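You operate a simulated robot arm through the tools that you are given. There is no shell and no other tool.

You are at the controls of a simulated two-armed robot. One attempt, no reset.

JOB
Fetch the blue tag and stand it on top of the blue flange plate. Pick up the blue wrench with one hand, pass it to the other hand and put it on the flange bench top. Take the coarse basket and leave it on the rig table top. Take the setting block and put it in the dirty tray. Take the blue fuse on the practice bench top and put it away on the wiring bench shelf. Put the grid brush on the second grey shelf from the bottom. The order is free. Set down upright: blue tag, coarse basket, setting block, blue fuse.

It is judged by the outcome, as a careful person would: the job done as asked, and still so three seconds after it is handed in. It fails if anything else is knocked over, pushed out of place, dropped, spilled or broken.

ROBOT AND FRAMES
Two 7-joint arms with two-finger parallel grippers on one trunk, on a base that moves. Base frame: it is fixed to the floor where the robot stands at the start and does not move with it; the origin is under the middle of the robot, x ahead of it, y to its left, z up. Units: m, degrees, N and s.
The left shoulder is at the start at [0.05, 0.165, 1.08], the right one opposite. With the tool pointing down near the work surface each hand reaches from about 0.22 to 0.7 m from the robot's upright axis, wherever it stands, measured 20 degrees to its own side. Places, roughly: blue fuse [2.5, 2.5, 0.75]; blue tag [-1.75, -2.75, 1]; blue wrench [-1.75, -1.75, 1]; coarse basket (5x5x9 cm) [2.4, 1.6, 0.8]; dirty tray [1, 3.5, 1]; flange bench top [-1.8, -0.1, 0.9]; flange plate (17x14x7 cm) [-1.9, -3.3, 0.9]; grid brush (8x6x8 cm) [1.5, 3.5, 1.4]; rig table top (184x13 cm) [0.04, -1.76, 0.78]; second grey shelf [1.3, 3.6, 0.7]; setting block [2.5, 2, 0.75]; wiring bench shelf [3.7, -4.3, 0.3]. Payload 3.91 kg a hand.
The TCP of each hand is the grasp point between the finger pads, 0.03 m short of the fingertips. In the tool frame z runs along the fingers and y along their closing line. The gripper opens to 0.11 m. The fingers are 0.02 m wide and 0.01 m thick; the gripper's body (0.048 by 0.112 m) begins 0.055 m behind the TCP.
Orientation is that of the tool frame in the base frame, as a unit quaternion [x, y, z, w]. With the fingers straight down and closing along the base's y, the tool's x points along the base's -x, its y along +y and its z along -z.

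CONTROLS
- The arms move only by the tool send_rows. It takes "left_motion", "right_motion" or both (then of equal length, played together; a hand with none holds still); each is a list of rows, each an object of numbers (a shift or turn left out is 0, a gripper value left out holds the last): "tx", "ty", "tz": the shift along the tool's x, y, z in m; "wx", "wy", "wz": the turn, a rotation vector about the tool's x, y, z in degrees; "claw": the opening, from 0 (shut) to 1 (fully open). In form: [{"tx": .., "ty": .., "tz": .., "wx": .., "wy": .., "wz": .., "claw": ..}, ...]. A call has 1 to 20 rows; each row shifts and turns the commanded pose from where the row before left it, along the tool's axes as they then stand. Rows are played at 5 a second. More than 0.05 m and 8.6 degrees between two rows, or a gripper value outside its range, and nothing of the call is played. Where a pose cannot be reached the arm comes as near as it can. A force on the tool above 40 N (or 10 N above the force at the start of the call, whichever is more), or a blocked arm, ends the call early, and 0.2 s more pass. The fingers move at their own pace (about 0.045 m/s each) and stop on an object; they squeeze with about 28 N. The grip force told is the motor's: it shows also when the fingers shut on nothing. Time passes only in rows, and 0.2 s behind the last, so rows that do not move let the fingers close. It gives the time, the measured TCP pose, the force on the tool (base axes), the opening and the grip force at its end, in the units of the frame above (readings bear some noise), with the torque about the TCP (base axes, N m) and any sound that the robot's microphone picked up.
- Cameras (640 x 400 px; columns grow to the right, rows downward): "scene" is now at [0.1215, -0.0054, 1.2741]; the picture's right is [-0.04, -1.00, 0.00], its down [-0.35, 0.02, -0.94] and it looks along [0.94, -0.04, -0.35] (base axes); focal length 277 px, centre (320, 200). "left" rides on the left gripper at [0.072, -0.017, -0.103] in its tool frame; the picture's right is [0.23, 0.97, 0.00], its down [-0.76, 0.18, -0.62] and it looks along [-0.61, 0.14, 0.78] (tool axes); focal length 222 px, centre (320, 200). "right" rides on the right gripper at [0.072, 0.017, -0.103] in its tool frame; the picture's right is [-0.23, 0.97, 0.00], its down [-0.76, -0.18, -0.62] and it looks along [-0.61, -0.14, 0.78] (tool axes); focal length 222 px, centre (320, 200).
- grab_frame(camera): a new picture of that camera. No time passes.
- lift_body(by): slides the trunk up (or, below 0, down) by that many m; the arms and the scene camera ride with it, the base frame stays. It gives what a move gives, with no picture.
- drive_base(legs): drives the robot by 1 to 6 legs, each [ahead, left, turn to the left] in m, m and degrees, along the robot's own axes; the way and the turn of a leg run together, so that a leg with both is an arc; at most 1.5 m and 180 degrees a leg. The arms and the cameras ride along, it lands a little off, and it stops where it bumps. It gives what a move gives.
- turn_head(pan, tilt): turns the head with the scene camera to pan (to the left, within 80 degrees either way) and tilt (down, from -29 to 69), counted from straight ahead of the robot. It gives what a move gives.
- measure_at(camera, pixels): there is no depth. For up to 12 entries [column, row, z] of the newest picture of that camera ("zoom" is the newest enlarged one), the place [x, y] in the base frame at which the ray of that pixel passes the height z, good to about 0.002 m. No time passes.
- zoom(camera, box): a new picture of the part [left, top, right, bottom] of that camera's present view, enlarged. No time passes.
- close_job(): hands the job in; it is judged then, once.

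Open the grippers and draw the arms clear of the work before you hand the job in, unless the task says otherwise.

The tools are called after ">>>" as name(argument=value, ...) on one line, values as JSON. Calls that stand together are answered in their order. send_rows: Moves the arms, as the interface text tells. Its arguments: {"type":"object","properties":{"left_motion":{"type":"array"},"right_motion":{"type":"array"}},"required":[]} The other tools are called the same way: lift_body (by) moves the trunk up or down; drive_base (legs) drives the base; turn_head (pan, tilt) turns the head that bears the scene camera; grab_frame (camera) takes a picture; measure_at (camera, pixels) gives the place at which the rays of pixels pass given heights; zoom (camera, box) takes an enlarged picture of a part of a camera's view; close_job () hands the job in.

At the start:

```text
time: 0.0
left_eef_pos: [0.3331, 0.1157, 1.1686]
left_ee_rot: [0.0, 1.0, 0.0, 0.0]
left_force: [0.3, 0.1, -0.2]
left_torque: [-0.01, 0.01, 0.0]
left_gripper_width: 0.1098
left_grip_force: 0.0
right_eef_pos: [0.3277, -0.13, 1.1129]
right_ee_rot: [0.0, 1.0, 0.0, 0.0]
right_force: [0.3, -0.1, 0.3]
right_torque: [0.02, 0.0, 0.04]
right_gripper_width: 0.1101
right_grip_force: 0.1
trunk travel left (down, up): [-0.3, 0.203]
robot x, y, heading: [-0.0002, -0.0028, 0.2]
head pan, tilt (commanded): [-2.5, 20.6]
```

scene: 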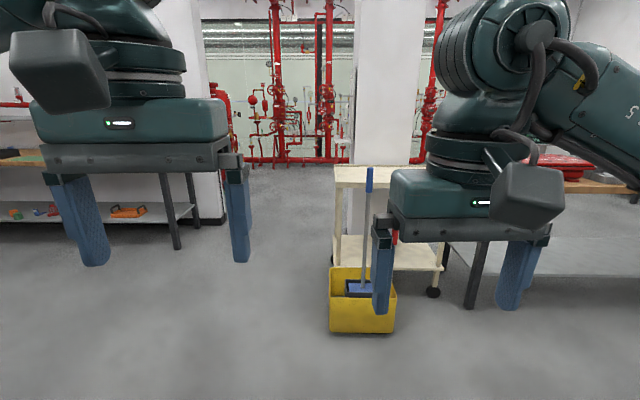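
right: 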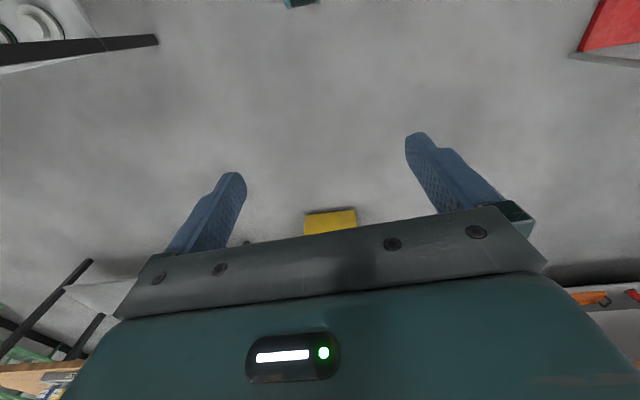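
left: 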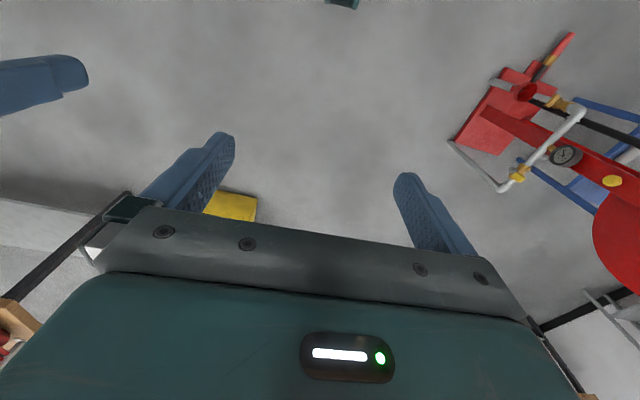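

The first picture shows my two grippers in front and a room with benches. I look around by turning the head before driving.

>>> turn_head(pan=75, tilt=20)

>>> grab_frame(camera="scene")

>>> turn_head(pan=40, tilt=20)

>>> grab_frame(camera="scene")

>>> turn_head(pan=-75, tilt=20)

>>> grab_frame(camera="scene")

```text
time: 1.5
left_eef_pos: [0.334, 0.114, 1.1693]
left_ee_rot: [-0.001, 1.0, -0.001, 0.0]
left_force: [0.9, 0.3, 0.9]
left_torque: [0.02, -0.02, 0.03]
left_gripper_width: 0.1099
left_grip_force: 0.0
right_eef_pos: [0.3266, -0.1305, 1.1121]
right_ee_rot: [0.0, 1.0, 0.001, 0.0]
right_force: [-0.3, -0.3, -0.1]
right_torque: [-0.01, 0.01, 0.0]
right_gripper_width: 0.11
right_grip_force: 0.0
trunk travel left (down, up): [-0.3, 0.203]
robot x, y, heading: [0.0015, -0.0006, -0.1]
head pan, tilt (commanded): [75.0, 20.0]
```

```text
taken
```

scene: 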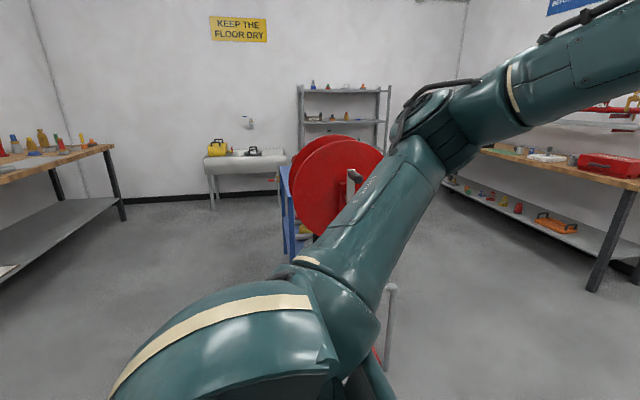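

```text
time: 2.5
left_eef_pos: [0.3318, 0.1144, 1.1694]
left_ee_rot: [0.0, 1.0, -0.001, 0.0]
left_force: [-0.5, 0.1, 0.1]
left_torque: [0.02, 0.03, 0.01]
left_gripper_width: 0.1101
left_grip_force: 0.0
right_eef_pos: [0.3294, -0.1295, 1.1119]
right_ee_rot: [0.0, 1.0, 0.001, 0.0]
right_force: [-0.2, 1.1, 0.0]
right_torque: [-0.02, -0.01, 0.0]
right_gripper_width: 0.1098
right_grip_force: 0.1
trunk travel left (down, up): [-0.3, 0.203]
robot x, y, heading: [-0.0011, -0.0004, -0.4]
head pan, tilt (commanded): [40.0, 20.0]
```

```text
taken
```

scene: 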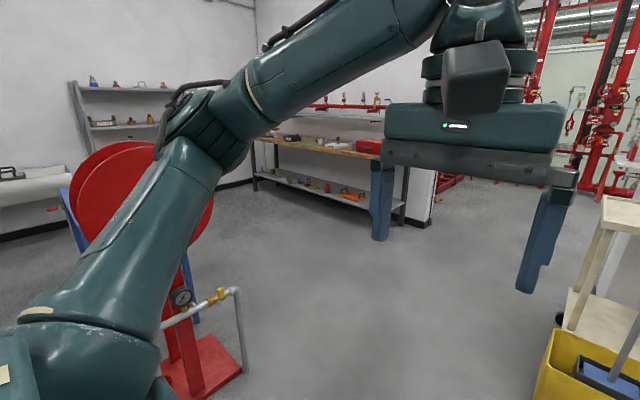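

```text
time: 4.5
left_eef_pos: [0.3329, 0.1143, 1.1677]
left_ee_rot: [0.0, 1.0, 0.0, 0.0]
left_force: [0.9, 0.1, 0.2]
left_torque: [-0.03, 0.03, -0.02]
left_gripper_width: 0.1098
left_grip_force: 0.0
right_eef_pos: [0.3278, -0.1297, 1.1127]
right_ee_rot: [-0.001, 1.0, 0.0, 0.0]
right_force: [-0.1, 0.0, 0.0]
right_torque: [0.01, -0.01, 0.0]
right_gripper_width: 0.1102
right_grip_force: 0.2
trunk travel left (down, up): [-0.3, 0.203]
robot x, y, heading: [-0.002, -0.0006, 0.2]
head pan, tilt (commanded): [-75.0, 20.0]
```

```text
taken
```

scene: 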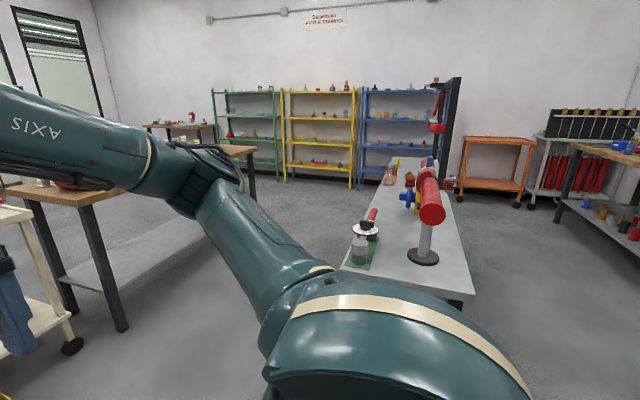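

The pan-40 view shows the practice bench ahead-left, a red hose reel stand to the left, and the grey shelves behind it. I turn the head back there to measure the obstacles.

>>> turn_head(pan=40, tilt=25)

>>> grab_frame(camera="scene")

>>> zoom(camera="scene", box=[240, 80, 440, 205])

```text
time: 6.4
left_eef_pos: [0.3342, 0.114, 1.1678]
left_ee_rot: [0.0, 1.0, 0.0, 0.0]
left_force: [-0.1, -0.3, -0.6]
left_torque: [0.02, -0.02, -0.01]
left_gripper_width: 0.1101
left_grip_force: 0.1
right_eef_pos: [0.3272, -0.1295, 1.1129]
right_ee_rot: [0.0, 1.0, 0.0, 0.0]
right_force: [0.5, -0.9, -0.6]
right_torque: [0.02, -0.01, 0.0]
right_gripper_width: 0.11
right_grip_force: 0.0
trunk travel left (down, up): [-0.3, 0.203]
robot x, y, heading: [0.0053, 0.0022, -0.2]
head pan, tilt (commanded): [40.0, 25.0]
```

```text
taken
```

scene: 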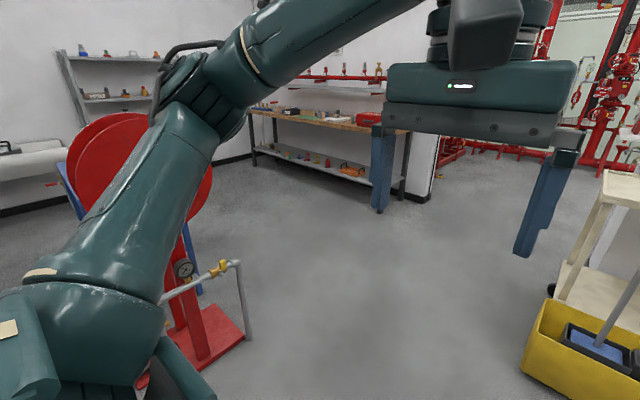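

```text
3.20 times, centred on (340, 142) of scene
```

zoom: 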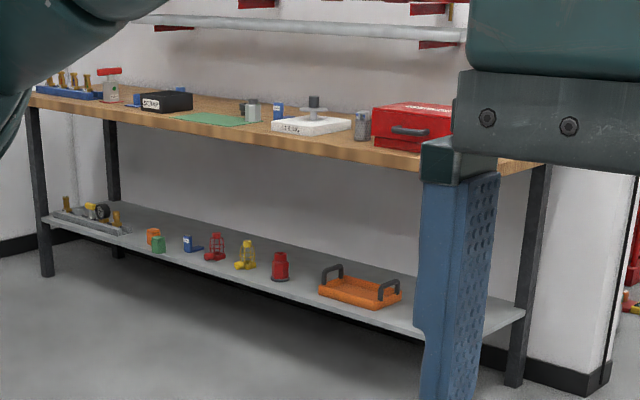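

Bench legs stand at zoom (47,275) and (515,385); the hose reel's base at scene (245,340). I measure these and the bench's front edge.

>>> measure_at(camera="zoom", pixels=[[47, 276, 0], [515, 385, 0], [33, 100, 0.75], [440, 172, 0.75], [278, 115, 0.75], [363, 140, 0.75], [254, 120, 0.75], [112, 100, 0.75], [315, 105, 0.75]])

>>> measure_at(camera="scene", pixels=[[248, 340, 0], [210, 308, 0], [190, 400, 0], [525, 360, 0], [548, 300, 0], [200, 293, 0]])

```text
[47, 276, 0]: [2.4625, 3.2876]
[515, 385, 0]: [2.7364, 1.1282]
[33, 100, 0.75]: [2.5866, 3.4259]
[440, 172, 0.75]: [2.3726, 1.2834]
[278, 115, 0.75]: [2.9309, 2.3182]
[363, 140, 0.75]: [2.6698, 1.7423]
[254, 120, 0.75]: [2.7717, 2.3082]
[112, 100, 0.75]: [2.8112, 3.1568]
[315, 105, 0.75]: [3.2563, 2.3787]
```

```text
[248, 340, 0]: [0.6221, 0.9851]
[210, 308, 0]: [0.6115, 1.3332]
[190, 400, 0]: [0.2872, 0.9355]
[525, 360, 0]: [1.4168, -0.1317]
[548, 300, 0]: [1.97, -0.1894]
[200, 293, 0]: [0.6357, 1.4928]
```

Reel base reaches to about (0.62, 1.0), the mop bucket to (1.4, -0.1), and the bench front runs near x=2.35. I drive around between them to stand before the bench.

>>> drive_base(legs=[[0.8, 0.35, 0], [0.65, 0.9, 0], [0.0, 0.6, 0]])

>>> turn_head(pan=0, tilt=30)

>>> grab_frame(camera="scene")

```text
time: 24.2
left_eef_pos: [1.775, 1.9777, 1.1689]
left_ee_rot: [-0.001, 1.0, 0.0, 0.001]
left_force: [-0.3, 0.1, 0.6]
left_torque: [0.02, 0.03, 0.0]
left_gripper_width: 0.1101
left_grip_force: 0.0
right_eef_pos: [1.7699, 1.7327, 1.1124]
right_ee_rot: [-0.001, 1.0, -0.001, 0.001]
right_force: [0.2, 0.1, 0.3]
right_torque: [-0.02, -0.01, 0.0]
right_gripper_width: 0.1098
right_grip_force: 0.0
trunk travel left (down, up): [-0.3, 0.203]
robot x, y, heading: [1.4417, 1.8599, 0.0]
head pan, tilt (commanded): [40.0, 25.0]
```

```text
time: 25.3
left_eef_pos: [1.7753, 1.9777, 1.1693]
left_ee_rot: [-0.001, 1.0, 0.0, 0.0]
left_force: [-0.7, 1.3, -0.2]
left_torque: [0.0, 0.01, 0.0]
left_gripper_width: 0.11
left_grip_force: 0.1
right_eef_pos: [1.7708, 1.7333, 1.1141]
right_ee_rot: [0.0, 1.0, 0.001, 0.0]
right_force: [0.4, -0.1, 0.2]
right_torque: [0.02, 0.02, -0.01]
right_gripper_width: 0.11
right_grip_force: 0.0
trunk travel left (down, up): [-0.3, 0.203]
robot x, y, heading: [1.4417, 1.8648, 0.2]
head pan, tilt (commanded): [0.0, 30.0]
```

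```text
taken
```

scene: 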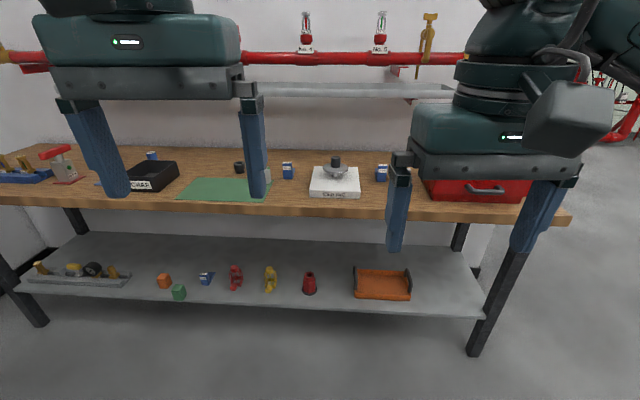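

The bench top shows several blue boxes at (150,155), (287,170), (382,172). I zoom in to identify the objects.

>>> zoom(camera="scene", box=[120, 130, 280, 230])

>>> zoom(camera="scene", box=[260, 130, 420, 230])

>>> zoom(camera="scene", box=[0, 130, 160, 230])

>>> zoom(camera="scene", box=[400, 130, 600, 255])

```text
4.00 times, centred on (200, 180) of scene
```

zoom: 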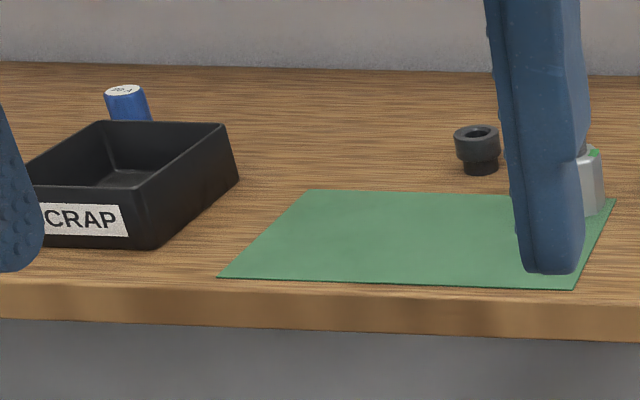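

```text
4.00 times, centred on (340, 180) of scene
```

zoom: 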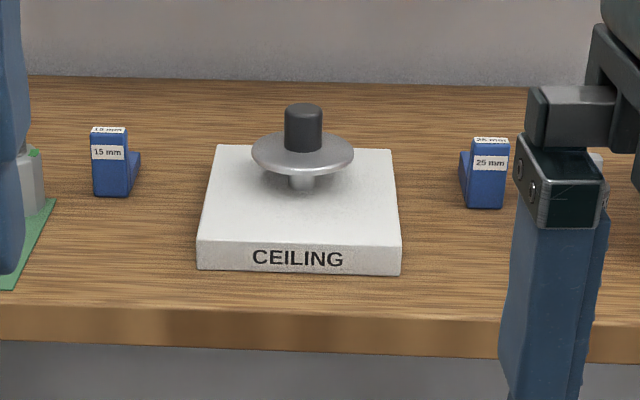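

```text
4.00 times, centred on (80, 180) of scene
```

zoom: 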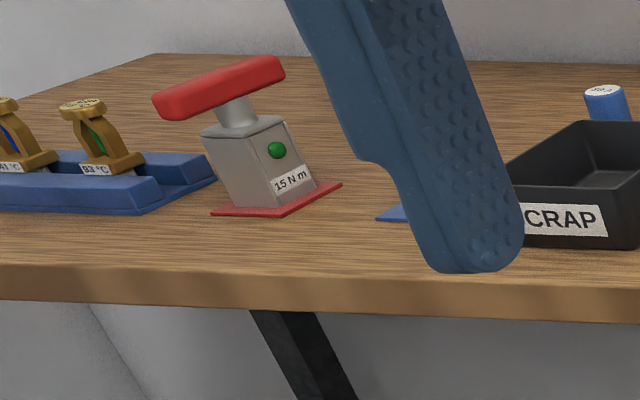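

```text
3.20 times, centred on (500, 192) of scene
```

zoom: 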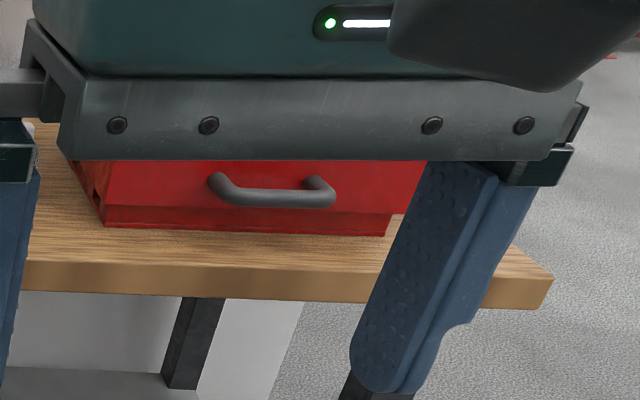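

I measure the candidate objects at the bench height: 15 mm block, 25 mm block, blue cylinder behind the SCRAP tray, bench edge.

>>> measure_at(camera="scene", pixels=[[287, 178, 0.75], [382, 181, 0.75], [153, 162, 0.75], [335, 170, 0.75], [405, 165, 0.75], [300, 213, 0.75], [265, 180, 0.75], [160, 190, 0.75], [562, 222, 0.75], [472, 355, 0], [42, 325, 0]])

>>> send_rows(left_motion=[{"ty": 0.04}, {"ty": 0.04}, {"ty": 0.04}, {"ty": 0.04}], right_motion=[{"ty": -0.04}, {"ty": -0.04}, {"ty": -0.04}, {"ty": -0.04}])

>>> turn_head(pan=-5, tilt=25)

>>> grab_frame(camera="scene")

```text
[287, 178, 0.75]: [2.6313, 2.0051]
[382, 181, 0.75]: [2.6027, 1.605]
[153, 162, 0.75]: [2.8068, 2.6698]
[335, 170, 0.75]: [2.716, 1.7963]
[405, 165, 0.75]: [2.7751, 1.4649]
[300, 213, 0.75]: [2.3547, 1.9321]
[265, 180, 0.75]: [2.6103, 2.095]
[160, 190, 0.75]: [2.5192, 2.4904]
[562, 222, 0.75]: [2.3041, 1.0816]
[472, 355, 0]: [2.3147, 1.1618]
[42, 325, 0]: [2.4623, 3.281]
```

```text
time: 26.3
left_eef_pos: [1.7737, 2.1362, 1.1691]
left_ee_rot: [0.001, 1.0, 0.0, 0.0]
left_force: [-0.2, -0.1, 0.6]
left_torque: [-0.01, 0.02, 0.0]
left_gripper_width: 0.11
left_grip_force: 0.0
right_eef_pos: [1.7719, 1.5708, 1.1132]
right_ee_rot: [-0.001, 1.0, 0.0, 0.0]
right_force: [-0.1, 0.4, 0.3]
right_torque: [0.02, -0.02, 0.01]
right_gripper_width: 0.11
right_grip_force: 0.1
trunk travel left (down, up): [-0.3, 0.203]
robot x, y, heading: [1.4426, 1.8576, 0.2]
head pan, tilt (commanded): [0.0, 30.0]
```

```text
time: 26.9
left_eef_pos: [1.7743, 2.136, 1.1686]
left_ee_rot: [-0.001, 1.0, 0.0, 0.0]
left_force: [-0.2, 0.1, -0.3]
left_torque: [0.0, -0.01, 0.0]
left_gripper_width: 0.1098
left_grip_force: 0.1
right_eef_pos: [1.7718, 1.5715, 1.1139]
right_ee_rot: [-0.002, 1.0, -0.001, 0.0]
right_force: [-0.2, -0.3, -1.1]
right_torque: [0.0, -0.01, -0.02]
right_gripper_width: 0.1099
right_grip_force: 0.1
trunk travel left (down, up): [-0.3, 0.203]
robot x, y, heading: [1.4423, 1.8596, 0.2]
head pan, tilt (commanded): [-5.0, 25.0]
```

```text
taken
```

scene: 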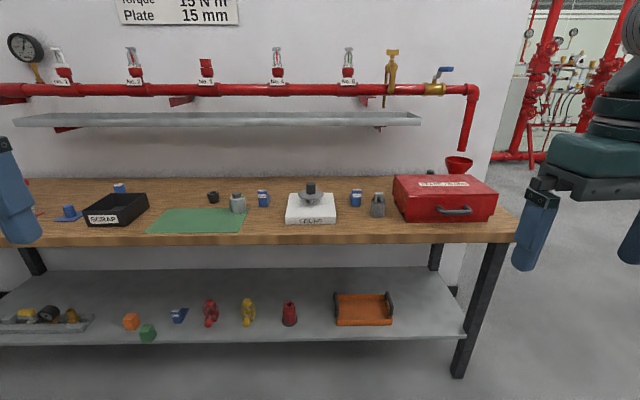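

A sign on the wall reads "Torque 15 N m, Plate 15 mm". I zoom on it and on the bench items.

>>> turn_head(pan=5, tilt=5)

>>> grab_frame(camera="scene")

>>> turn_head(pan=5, tilt=30)

>>> zoom(camera="scene", box=[40, 120, 200, 220])

>>> zoom(camera="scene", box=[180, 120, 340, 220])

>>> zoom(camera="scene", box=[320, 120, 480, 220])

```text
time: 27.8
left_eef_pos: [1.775, 2.1354, 1.1674]
left_ee_rot: [0.0, 1.0, 0.0, -0.001]
left_force: [-0.1, -0.5, 0.0]
left_torque: [0.0, 0.02, -0.02]
left_gripper_width: 0.11
left_grip_force: 0.1
right_eef_pos: [1.7723, 1.5703, 1.1131]
right_ee_rot: [-0.002, 1.0, 0.001, 0.0]
right_force: [0.0, 0.4, -0.1]
right_torque: [0.0, 0.01, 0.01]
right_gripper_width: 0.11
right_grip_force: 0.0
trunk travel left (down, up): [-0.3, 0.203]
robot x, y, heading: [1.4418, 1.8623, 0.3]
head pan, tilt (commanded): [5.0, 5.0]
```

```text
taken
```

scene: 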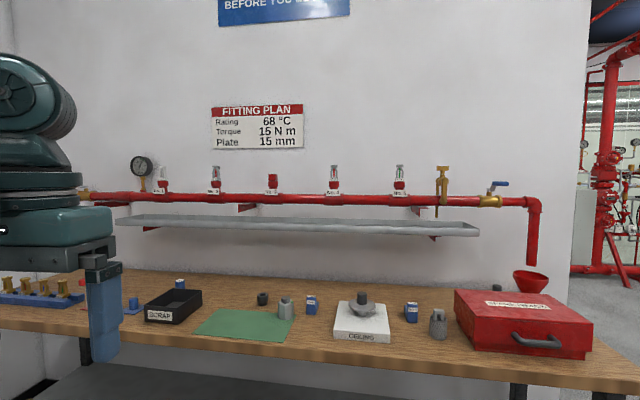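

```text
time: 28.7
left_eef_pos: [1.7734, 2.1362, 1.1687]
left_ee_rot: [-0.001, 1.0, 0.0, 0.0]
left_force: [-0.3, 0.0, -0.1]
left_torque: [0.0, -0.02, -0.03]
left_gripper_width: 0.11
left_grip_force: 0.0
right_eef_pos: [1.7734, 1.5723, 1.1123]
right_ee_rot: [-0.001, 1.0, 0.0, 0.0]
right_force: [0.9, -0.2, 0.7]
right_torque: [0.03, 0.03, 0.01]
right_gripper_width: 0.11
right_grip_force: 0.1
trunk travel left (down, up): [-0.3, 0.203]
robot x, y, heading: [1.4432, 1.8605, 0.3]
head pan, tilt (commanded): [5.0, 30.0]
```

```text
4.00 times, centred on (120, 170) of scene
```

zoom: 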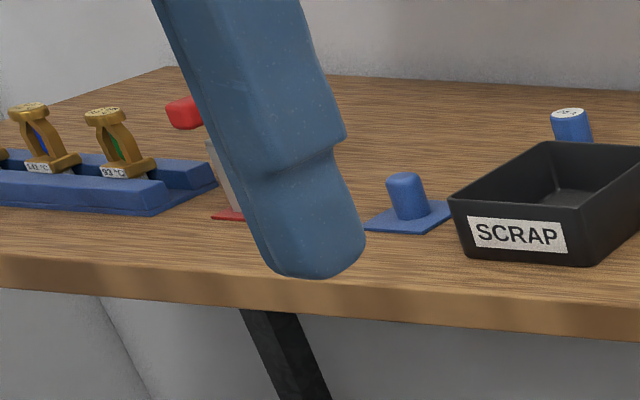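

```text
4.00 times, centred on (260, 170) of scene
```

zoom: 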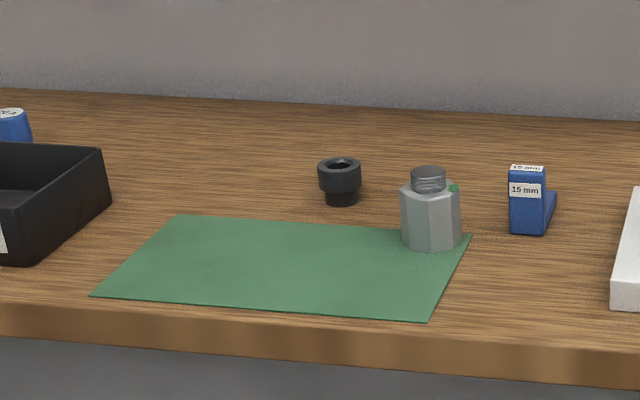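

```text
4.00 times, centred on (400, 170) of scene
```

zoom: 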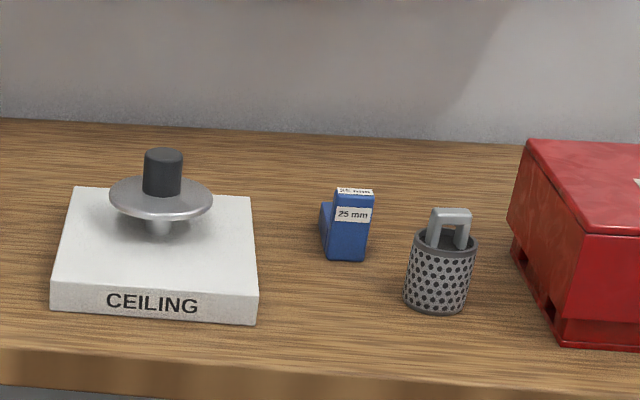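

The basket is the mesh one near scene (410,170), the 15 mm setting block near (387→265,170), the blue cylinder behind the SCRAP tray is a fuse candidate. I drive closer to see from above.

>>> drive_base(legs=[[0.35, 0.1, 0]])

>>> turn_head(pan=15, tilt=35)

>>> grab_frame(camera="scene")

>>> zoom(camera="scene", box=[80, 100, 240, 200])

```text
time: 31.0
left_eef_pos: [2.1289, 2.2325, 1.1681]
left_ee_rot: [0.0, 1.0, 0.0, 0.0]
left_force: [0.3, 0.3, -0.7]
left_torque: [-0.01, -0.01, -0.01]
left_gripper_width: 0.1102
left_grip_force: 0.0
right_eef_pos: [2.1231, 1.6675, 1.1129]
right_ee_rot: [0.001, 1.0, 0.0, 0.0]
right_force: [0.2, -1.1, -0.2]
right_torque: [0.01, -0.01, 0.03]
right_gripper_width: 0.11
right_grip_force: 0.0
trunk travel left (down, up): [-0.3, 0.203]
robot x, y, heading: [1.7961, 1.9635, 0.1]
head pan, tilt (commanded): [5.0, 30.0]
```

```text
time: 31.7
left_eef_pos: [2.1281, 2.234, 1.1687]
left_ee_rot: [0.001, 1.0, 0.0, 0.0]
left_force: [0.9, 0.1, 0.5]
left_torque: [-0.02, -0.02, -0.02]
left_gripper_width: 0.11
left_grip_force: 0.1
right_eef_pos: [2.1242, 1.668, 1.1135]
right_ee_rot: [0.001, 1.0, 0.0, 0.0]
right_force: [0.3, 0.1, -0.9]
right_torque: [0.01, 0.0, -0.02]
right_gripper_width: 0.11
right_grip_force: 0.0
trunk travel left (down, up): [-0.3, 0.203]
robot x, y, heading: [1.7942, 1.9586, -0.2]
head pan, tilt (commanded): [15.0, 35.0]
```

```text
taken
```

scene: 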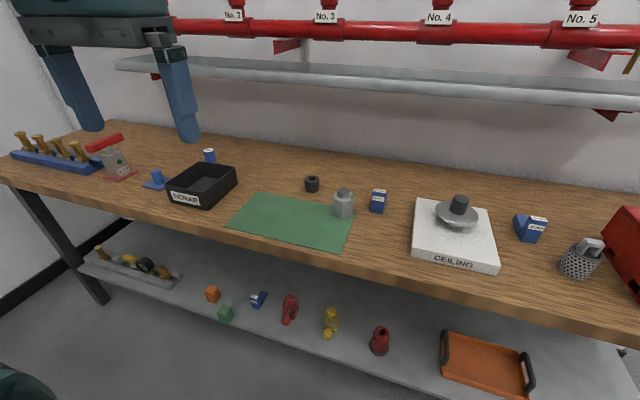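

```text
4.00 times, centred on (160, 150) of scene
```

zoom: 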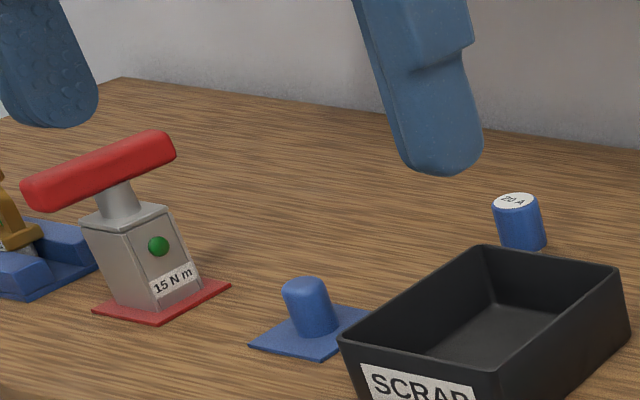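

Label "30 A" on the blue cylinder confirms the fuse. I measure objects at two trial heights to work out the bench height from the different views.

>>> measure_at(camera="scene", pixels=[[377, 212, 0.75], [377, 212, 0.8], [528, 240, 0.75], [578, 277, 0.75], [580, 245, 0.84], [343, 216, 0.75], [209, 163, 0.75], [350, 250, 0.75], [453, 230, 0.75]])

>>> zoom(camera="scene", box=[340, 170, 420, 220])

>>> zoom(camera="scene", box=[500, 190, 640, 278])

```text
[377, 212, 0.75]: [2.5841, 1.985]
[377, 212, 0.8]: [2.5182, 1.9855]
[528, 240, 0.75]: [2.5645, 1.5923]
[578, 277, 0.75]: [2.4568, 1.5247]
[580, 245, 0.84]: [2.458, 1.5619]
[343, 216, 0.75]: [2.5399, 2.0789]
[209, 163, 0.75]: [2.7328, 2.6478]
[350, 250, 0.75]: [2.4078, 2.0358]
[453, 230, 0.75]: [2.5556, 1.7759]
```

```text
8.00 times, centred on (380, 195) of scene
```

zoom: 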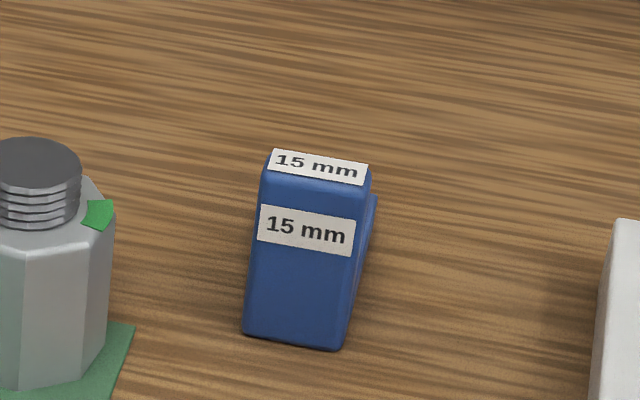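

```text
4.55 times, centred on (570, 234) of scene
```

zoom: 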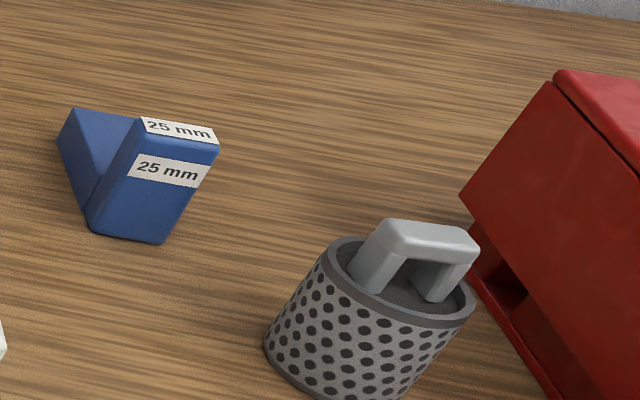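

The 15 mm block is at about (2.5, 2.0) with bench top near z=0.81. Before picking, I look at the grey shelves and the dirty tray from here to plan how the item must be held.

>>> turn_head(pan=80, tilt=15)

>>> grab_frame(camera="scene")

```text
time: 33.1
left_eef_pos: [2.1286, 2.233, 1.1679]
left_ee_rot: [0.0, 1.0, 0.0, 0.0]
left_force: [0.6, 0.7, -1.0]
left_torque: [-0.01, 0.0, -0.02]
left_gripper_width: 0.1101
left_grip_force: 0.0
right_eef_pos: [2.1246, 1.6677, 1.1137]
right_ee_rot: [0.001, 1.0, 0.0, 0.0]
right_force: [0.3, 0.0, -0.1]
right_torque: [-0.04, 0.04, 0.0]
right_gripper_width: 0.1105
right_grip_force: 0.0
trunk travel left (down, up): [-0.3, 0.203]
robot x, y, heading: [1.7978, 1.9571, 0.2]
head pan, tilt (commanded): [80.0, 15.0]
```

```text
taken
```

scene: 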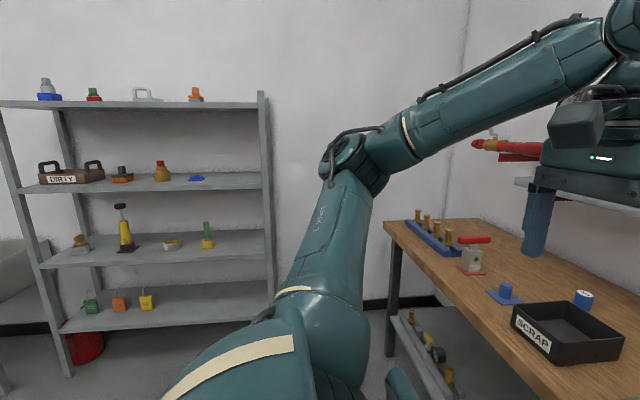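

The grey rack has four levels with the DIRTY tray on the third one at (70,172). I zoom in to inspect the rack.

>>> zoom(camera="scene", box=[0, 60, 160, 160])

>>> zoom(camera="scene", box=[100, 60, 260, 160])

>>> zoom(camera="scene", box=[20, 140, 180, 240])

>>> zoom(camera="scene", box=[40, 180, 280, 330])

```text
4.00 times, centred on (80, 110) of scene
```

zoom: 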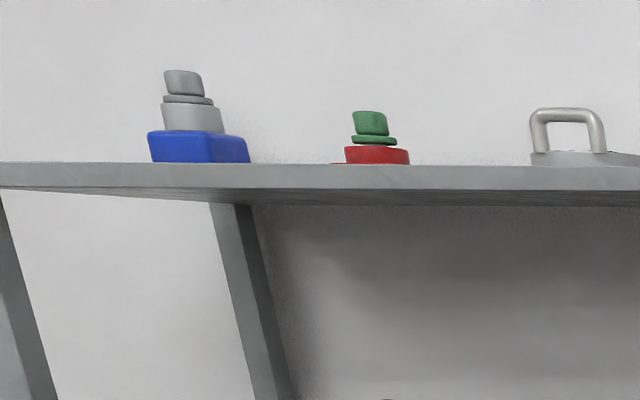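

```text
4.00 times, centred on (180, 110) of scene
```

zoom: 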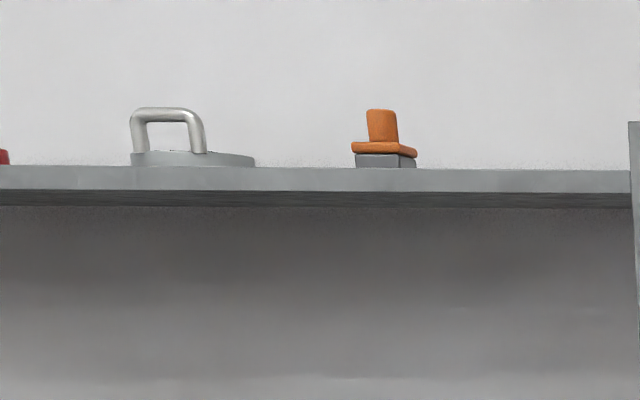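

```text
4.00 times, centred on (100, 190) of scene
```

zoom: 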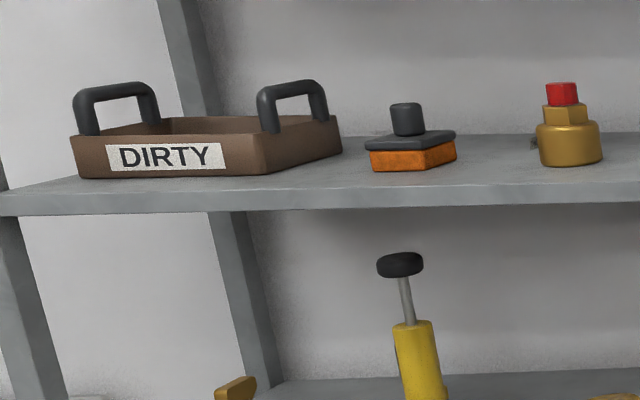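

```text
2.67 times, centred on (160, 255) of scene
```

zoom: 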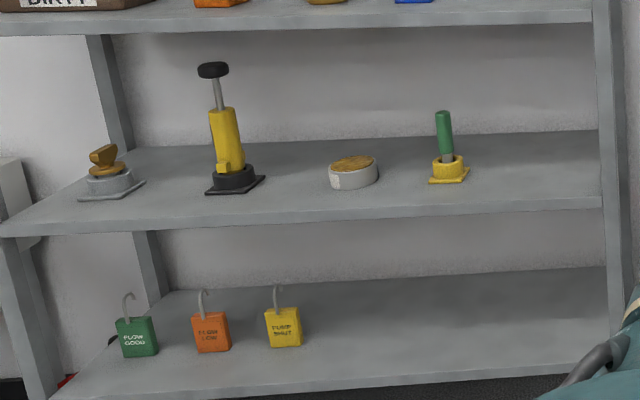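

The grid brush is the orange-handled item at (196,95) on the top level. I measure rack edge and item positions at guessed heights.

>>> measure_at(camera="scene", pixels=[[196, 102, 1.4], [196, 102, 1.37], [72, 183, 1.05], [72, 183, 1.0], [262, 190, 1.05], [265, 255, 0.7], [55, 266, 0.7], [60, 333, 0.35], [68, 375, 0], [175, 247, 0.7], [145, 99, 1.4]])

```text
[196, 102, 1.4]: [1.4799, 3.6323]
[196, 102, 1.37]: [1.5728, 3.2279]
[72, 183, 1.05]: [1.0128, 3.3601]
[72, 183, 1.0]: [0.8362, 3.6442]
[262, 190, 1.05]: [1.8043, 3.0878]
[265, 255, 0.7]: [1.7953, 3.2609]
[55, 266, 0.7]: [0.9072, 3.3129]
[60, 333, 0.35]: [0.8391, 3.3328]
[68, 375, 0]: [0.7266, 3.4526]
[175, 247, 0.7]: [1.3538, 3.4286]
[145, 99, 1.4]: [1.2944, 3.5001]
```

Rack front edge is near y=3.3, third level around z=1.0; items must be held with tilted fingers to fit between levels. I drive closer to the bench to pick the 15 mm block with the left hand.

>>> drive_base(legs=[[0.13, -0.16, 0]])

>>> turn_head(pan=10, tilt=45)

>>> grab_frame(camera="scene")

```text
time: 35.2
left_eef_pos: [2.2564, 2.0673, 1.1678]
left_ee_rot: [0.001, 1.0, 0.001, -0.001]
left_force: [0.7, -0.2, -0.2]
left_torque: [0.01, 0.0, 0.05]
left_gripper_width: 0.11
left_grip_force: 0.0
right_eef_pos: [2.251, 1.505, 1.1137]
right_ee_rot: [0.001, 1.0, 0.0, -0.001]
right_force: [-0.3, 0.5, 0.1]
right_torque: [0.0, -0.01, 0.0]
right_gripper_width: 0.1098
right_grip_force: 0.0
trunk travel left (down, up): [-0.3, 0.203]
robot x, y, heading: [1.9213, 1.7972, -0.3]
head pan, tilt (commanded): [80.0, 15.0]
```

```text
time: 36.6
left_eef_pos: [2.2562, 2.0698, 1.1689]
left_ee_rot: [0.002, 1.0, 0.001, 0.0]
left_force: [-0.9, 0.7, 0.6]
left_torque: [0.01, 0.04, 0.03]
left_gripper_width: 0.1101
left_grip_force: 0.0
right_eef_pos: [2.2512, 1.5052, 1.1134]
right_ee_rot: [0.002, 1.0, 0.0, 0.0]
right_force: [-0.3, -0.5, -0.9]
right_torque: [0.0, -0.02, 0.01]
right_gripper_width: 0.1098
right_grip_force: 0.0
trunk travel left (down, up): [-0.3, 0.203]
robot x, y, heading: [1.9195, 1.7936, -0.1]
head pan, tilt (commanded): [10.0, 45.0]
```

```text
taken
```

scene: 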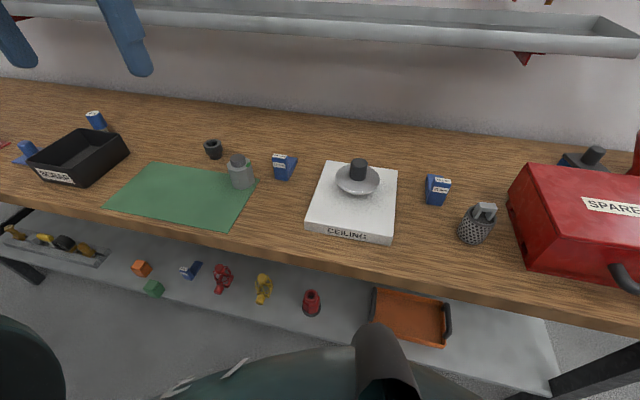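

From here the 15 mm block sits at (285,167). I zoom on it to measure corners precisely.

>>> zoom(camera="scene", box=[205, 130, 365, 230])

>>> measure_at(camera="scene", pixels=[[282, 181, 0.81], [282, 181, 0.75], [276, 155, 0.87], [470, 243, 0.81], [482, 205, 0.9], [97, 130, 0.81], [230, 231, 0.81], [256, 180, 0.81]])

```text
4.00 times, centred on (285, 180) of scene
```

zoom: 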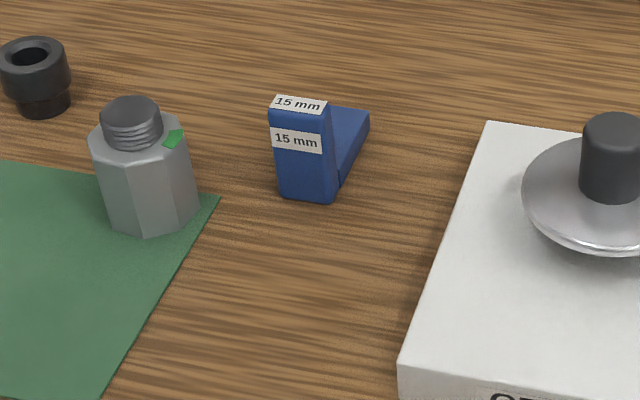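

```text
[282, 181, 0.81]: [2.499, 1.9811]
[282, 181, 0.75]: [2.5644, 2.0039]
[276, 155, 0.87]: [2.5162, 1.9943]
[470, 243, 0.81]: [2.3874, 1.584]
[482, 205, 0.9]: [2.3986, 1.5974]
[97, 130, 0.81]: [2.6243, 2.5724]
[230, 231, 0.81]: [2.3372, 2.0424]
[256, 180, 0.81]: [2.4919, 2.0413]
```

I measure the block's corners in the zoomed picture for its yaw and size.

>>> measure_at(camera="zoom", pixels=[[281, 192, 0.81], [334, 203, 0.81], [271, 108, 0.86], [322, 116, 0.86], [276, 96, 0.86], [328, 102, 0.86], [370, 113, 0.83], [335, 190, 0.81], [150, 236, 0.81], [215, 205, 0.81], [400, 395, 0.81], [487, 122, 0.83]])

>>> grab_frame(camera="left")

```text
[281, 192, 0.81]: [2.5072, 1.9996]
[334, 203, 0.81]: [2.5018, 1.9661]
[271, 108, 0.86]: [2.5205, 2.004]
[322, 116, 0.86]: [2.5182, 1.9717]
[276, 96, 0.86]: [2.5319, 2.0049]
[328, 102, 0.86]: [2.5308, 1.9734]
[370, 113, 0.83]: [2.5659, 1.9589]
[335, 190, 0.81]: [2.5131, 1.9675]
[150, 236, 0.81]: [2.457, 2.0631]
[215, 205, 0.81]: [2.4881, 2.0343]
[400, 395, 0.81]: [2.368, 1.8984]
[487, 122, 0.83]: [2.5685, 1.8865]
```

```text
taken
```

left: 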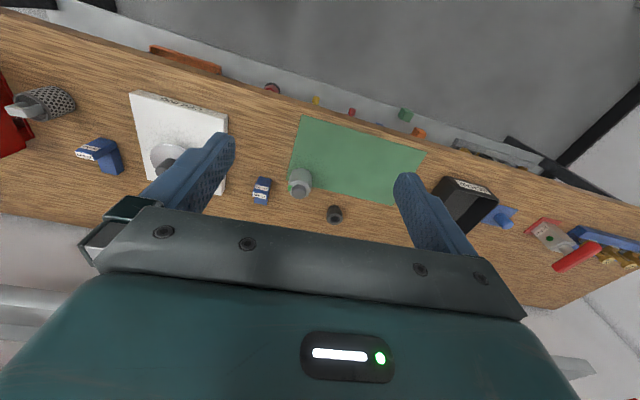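

In the left hand camera the block is at (262,190). I zoom there to triangulate heights against the scene view.

>>> zoom(camera="left", box=[222, 160, 302, 210])

>>> measure_at(camera="left", pixels=[[299, 116, 0.81], [299, 116, 0.75], [424, 152, 0.81], [424, 152, 0.75]])

>>> measure_at(camera="scene", pixels=[[228, 231, 0.81], [228, 231, 0.75], [103, 208, 0.81], [103, 208, 0.75]])

```text
8.00 times, centred on (262, 185) of left
```

zoom: 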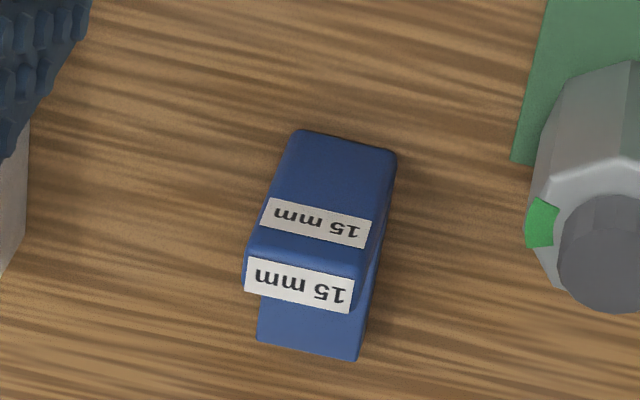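

```text
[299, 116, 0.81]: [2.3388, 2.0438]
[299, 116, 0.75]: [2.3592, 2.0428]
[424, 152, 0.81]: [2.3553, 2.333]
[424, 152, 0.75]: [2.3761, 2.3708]
```

```text
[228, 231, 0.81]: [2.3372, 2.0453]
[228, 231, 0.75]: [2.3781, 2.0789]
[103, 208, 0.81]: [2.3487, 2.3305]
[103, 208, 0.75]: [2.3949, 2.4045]
```

The mat corners agree between cameras at z=0.81, so that is the bench top. The grey bottle next to the block may be close to my left finger, so I measure its top from both views.

>>> measure_at(camera="zoom", pixels=[[615, 255, 0.87], [615, 255, 0.9], [300, 265, 0.873], [300, 310, 0.873], [248, 262, 0.873], [352, 282, 0.873], [258, 340, 0.83], [357, 358, 0.83]])

>>> zoom(camera="scene", box=[205, 130, 365, 230])

>>> measure_at(camera="zoom", pixels=[[128, 108, 0.87], [128, 108, 0.9], [90, 140, 0.86], [190, 140, 0.86]])

```text
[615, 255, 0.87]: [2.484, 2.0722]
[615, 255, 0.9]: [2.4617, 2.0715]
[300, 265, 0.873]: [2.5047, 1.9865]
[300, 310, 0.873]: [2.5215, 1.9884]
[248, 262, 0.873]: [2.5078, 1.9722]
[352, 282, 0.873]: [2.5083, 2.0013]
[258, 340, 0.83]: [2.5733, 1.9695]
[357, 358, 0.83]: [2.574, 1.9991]
```

```text
4.00 times, centred on (285, 180) of scene
```

zoom: 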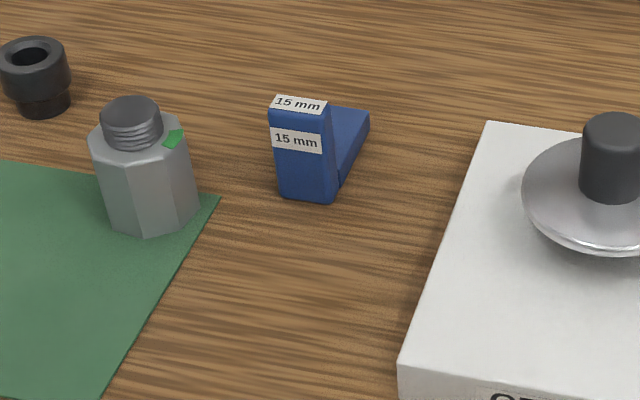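

```text
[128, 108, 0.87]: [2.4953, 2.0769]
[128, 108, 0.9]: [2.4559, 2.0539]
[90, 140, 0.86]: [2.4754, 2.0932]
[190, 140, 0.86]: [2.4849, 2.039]
```

Bottle spans y from 2.039 and up to z≈0.885; the block's upright spans x 2.506–2.52, y 1.97–2.00, top 0.873. I move the left hand to a pre-grasp point and tilt the fingers 45° forward, with the opening narrowed to 7 cm.

>>> send_rows(left_motion=[{"tx": -0.0249, "ty": -0.0124, "tz": 0.0327, "claw": 0.64}, {"tx": -0.0249, "ty": -0.0124, "tz": 0.0327}, {"tx": -0.0249, "ty": -0.0124, "tz": 0.0327}, {"tx": -0.0249, "ty": -0.0124, "tz": 0.0327}, {"tx": -0.0249, "ty": -0.0124, "tz": 0.0327}, {"tx": -0.0249, "ty": -0.0124, "tz": 0.0327}, {"tx": -0.0249, "ty": -0.0124, "tz": 0.0327}, {"wy": -7.5}, {"wy": -7.5}, {"wy": -7.5}, {"wy": -7.5}, {"wy": -7.5}, {"wy": -7.5}, {}])

>>> grab_frame(camera="scene")

>>> grab_frame(camera="left")

```text
time: 39.6
left_eef_pos: [2.43, 1.9829, 0.9388]
left_ee_rot: [0.003, 0.924, -0.001, 0.383]
left_force: [1.5, 0.0, -0.9]
left_torque: [-0.03, -0.01, 0.0]
left_gripper_width: 0.0702
left_grip_force: 0.0
right_eef_pos: [2.2511, 1.5053, 1.1123]
right_ee_rot: [0.002, 1.0, 0.0, 0.001]
right_force: [-1.3, -0.1, -0.2]
right_torque: [0.0, -0.02, 0.0]
right_gripper_width: 0.11
right_grip_force: 0.0
trunk travel left (down, up): [-0.3, 0.203]
robot x, y, heading: [1.9182, 1.7949, -0.2]
head pan, tilt (commanded): [10.0, 45.0]
```

```text
taken
```

scene: 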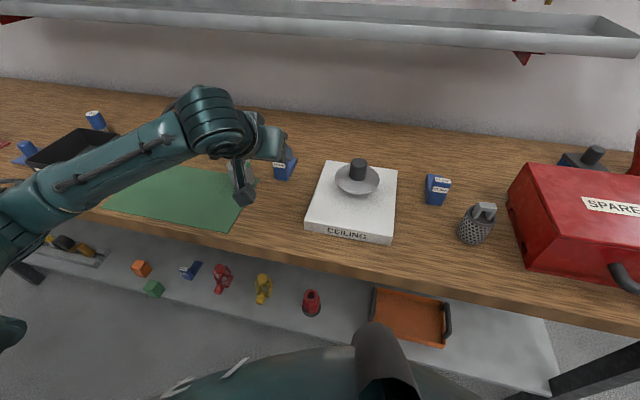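

```text
taken
```

left: 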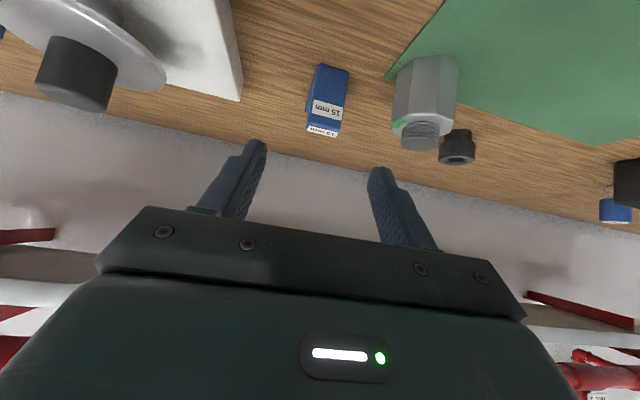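

The block lies centered between the fingers in the left view at (325,100). I advance 0.12 m along the tool axis to straddle it.

>>> send_rows(left_motion=[{"tz": 0.03}, {"tz": 0.03}, {"tz": 0.03}, {"tz": 0.02}, {"tz": 0.01}, {}])

>>> grab_frame(camera="left")

>>> zoom(camera="scene", box=[205, 100, 365, 200])

```text
time: 41.0
left_eef_pos: [2.5152, 1.9796, 0.8544]
left_ee_rot: [0.002, 0.924, -0.001, 0.383]
left_force: [-0.6, 0.4, 0.0]
left_torque: [-0.02, 0.01, 0.01]
left_gripper_width: 0.0704
left_grip_force: 0.0
right_eef_pos: [2.2521, 1.5037, 1.1129]
right_ee_rot: [0.001, 1.0, 0.0, -0.001]
right_force: [-0.2, -0.4, -0.1]
right_torque: [0.01, 0.02, 0.01]
right_gripper_width: 0.1098
right_grip_force: 0.0
trunk travel left (down, up): [-0.3, 0.203]
robot x, y, heading: [1.9183, 1.7953, -0.4]
head pan, tilt (commanded): [10.0, 45.0]
```

```text
taken
```

left: 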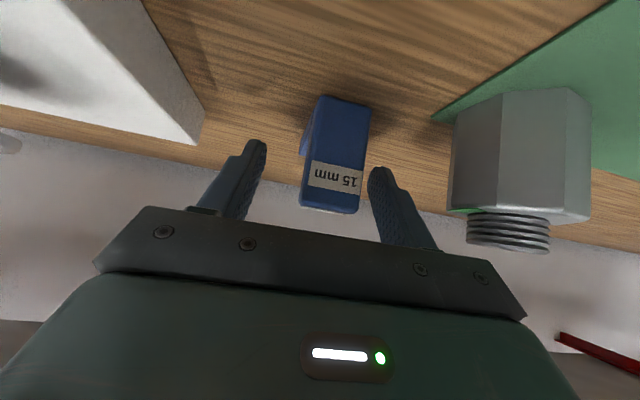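

```text
4.00 times, centred on (285, 150) of scene
```

zoom: 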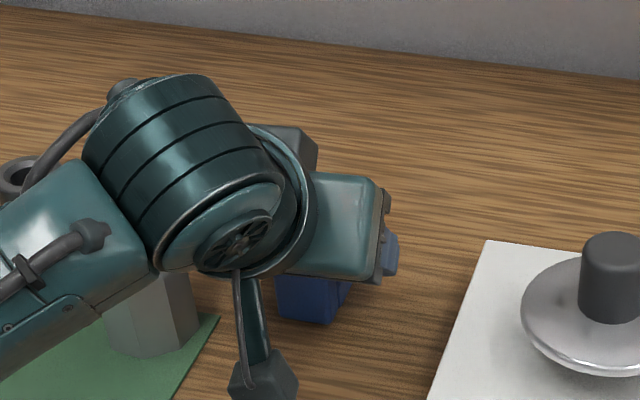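

The block is straddled by the fingers (tips at (258,145) and (378,172)). I close the gripper.

>>> send_rows(left_motion=[{"claw": 0.0}, {}, {}, {}, {}, {}])

>>> grab_frame(camera="left")

```text
time: 42.4
left_eef_pos: [2.5158, 1.98, 0.8547]
left_ee_rot: [0.002, 0.924, 0.0, 0.382]
left_force: [0.0, 0.5, -0.4]
left_torque: [0.01, -0.02, -0.03]
left_gripper_width: 0.0335
left_grip_force: 28.3
right_eef_pos: [2.2516, 1.5041, 1.1127]
right_ee_rot: [0.001, 1.0, 0.0, 0.0]
right_force: [-0.4, 0.1, 0.3]
right_torque: [0.03, 0.0, 0.03]
right_gripper_width: 0.1101
right_grip_force: 0.0
trunk travel left (down, up): [-0.3, 0.203]
robot x, y, heading: [1.9247, 1.7954, -0.2]
head pan, tilt (commanded): [10.0, 45.0]
```

```text
taken
```

left: 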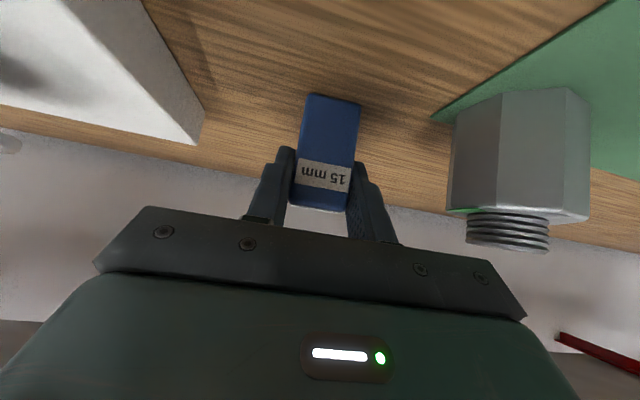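

Grip holds at 33.5 mm width with 28 N. I lift straight up about 0.25 m and check.

>>> send_rows(left_motion=[{"tx": -0.007, "tz": -0.007}, {"tx": -0.014, "tz": -0.014}, {"tx": -0.0265, "tz": -0.0265}, {"tx": -0.0265, "tz": -0.0265}, {"tx": -0.0265, "tz": -0.0265}, {"tx": -0.0265, "tz": -0.0265}, {"tx": -0.0265, "tz": -0.0265}, {"tx": -0.0265, "tz": -0.0265}, {}])

>>> grab_frame(camera="left")

>>> grab_frame(camera="scene")

```text
time: 44.4
left_eef_pos: [2.516, 1.9801, 1.1088]
left_ee_rot: [0.001, 0.924, 0.0, 0.382]
left_force: [-0.3, 0.1, -0.4]
left_torque: [-0.01, 0.03, -0.03]
left_gripper_width: 0.0
left_grip_force: 27.6
right_eef_pos: [2.2512, 1.5046, 1.1136]
right_ee_rot: [0.002, 1.0, 0.0, 0.0]
right_force: [0.2, 0.0, 0.4]
right_torque: [-0.04, -0.02, -0.03]
right_gripper_width: 0.1101
right_grip_force: 0.0
trunk travel left (down, up): [-0.3, 0.203]
robot x, y, heading: [1.9225, 1.7954, -0.3]
head pan, tilt (commanded): [10.0, 45.0]
```

```text
taken
```

left: 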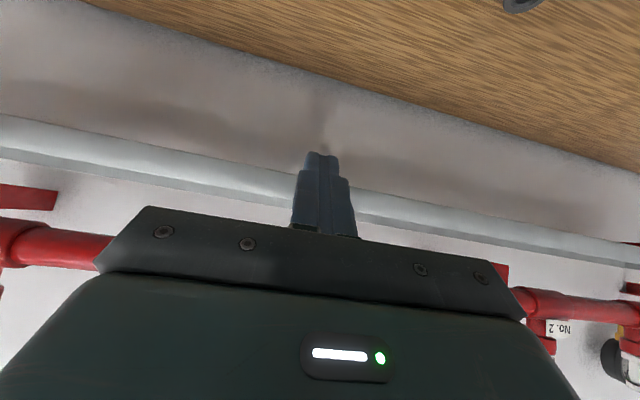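

```text
taken
```

scene: 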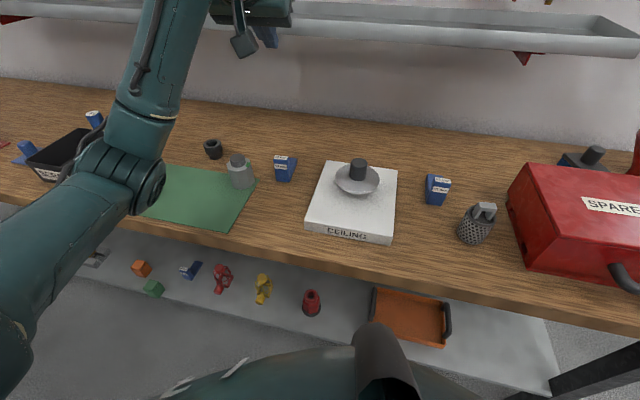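

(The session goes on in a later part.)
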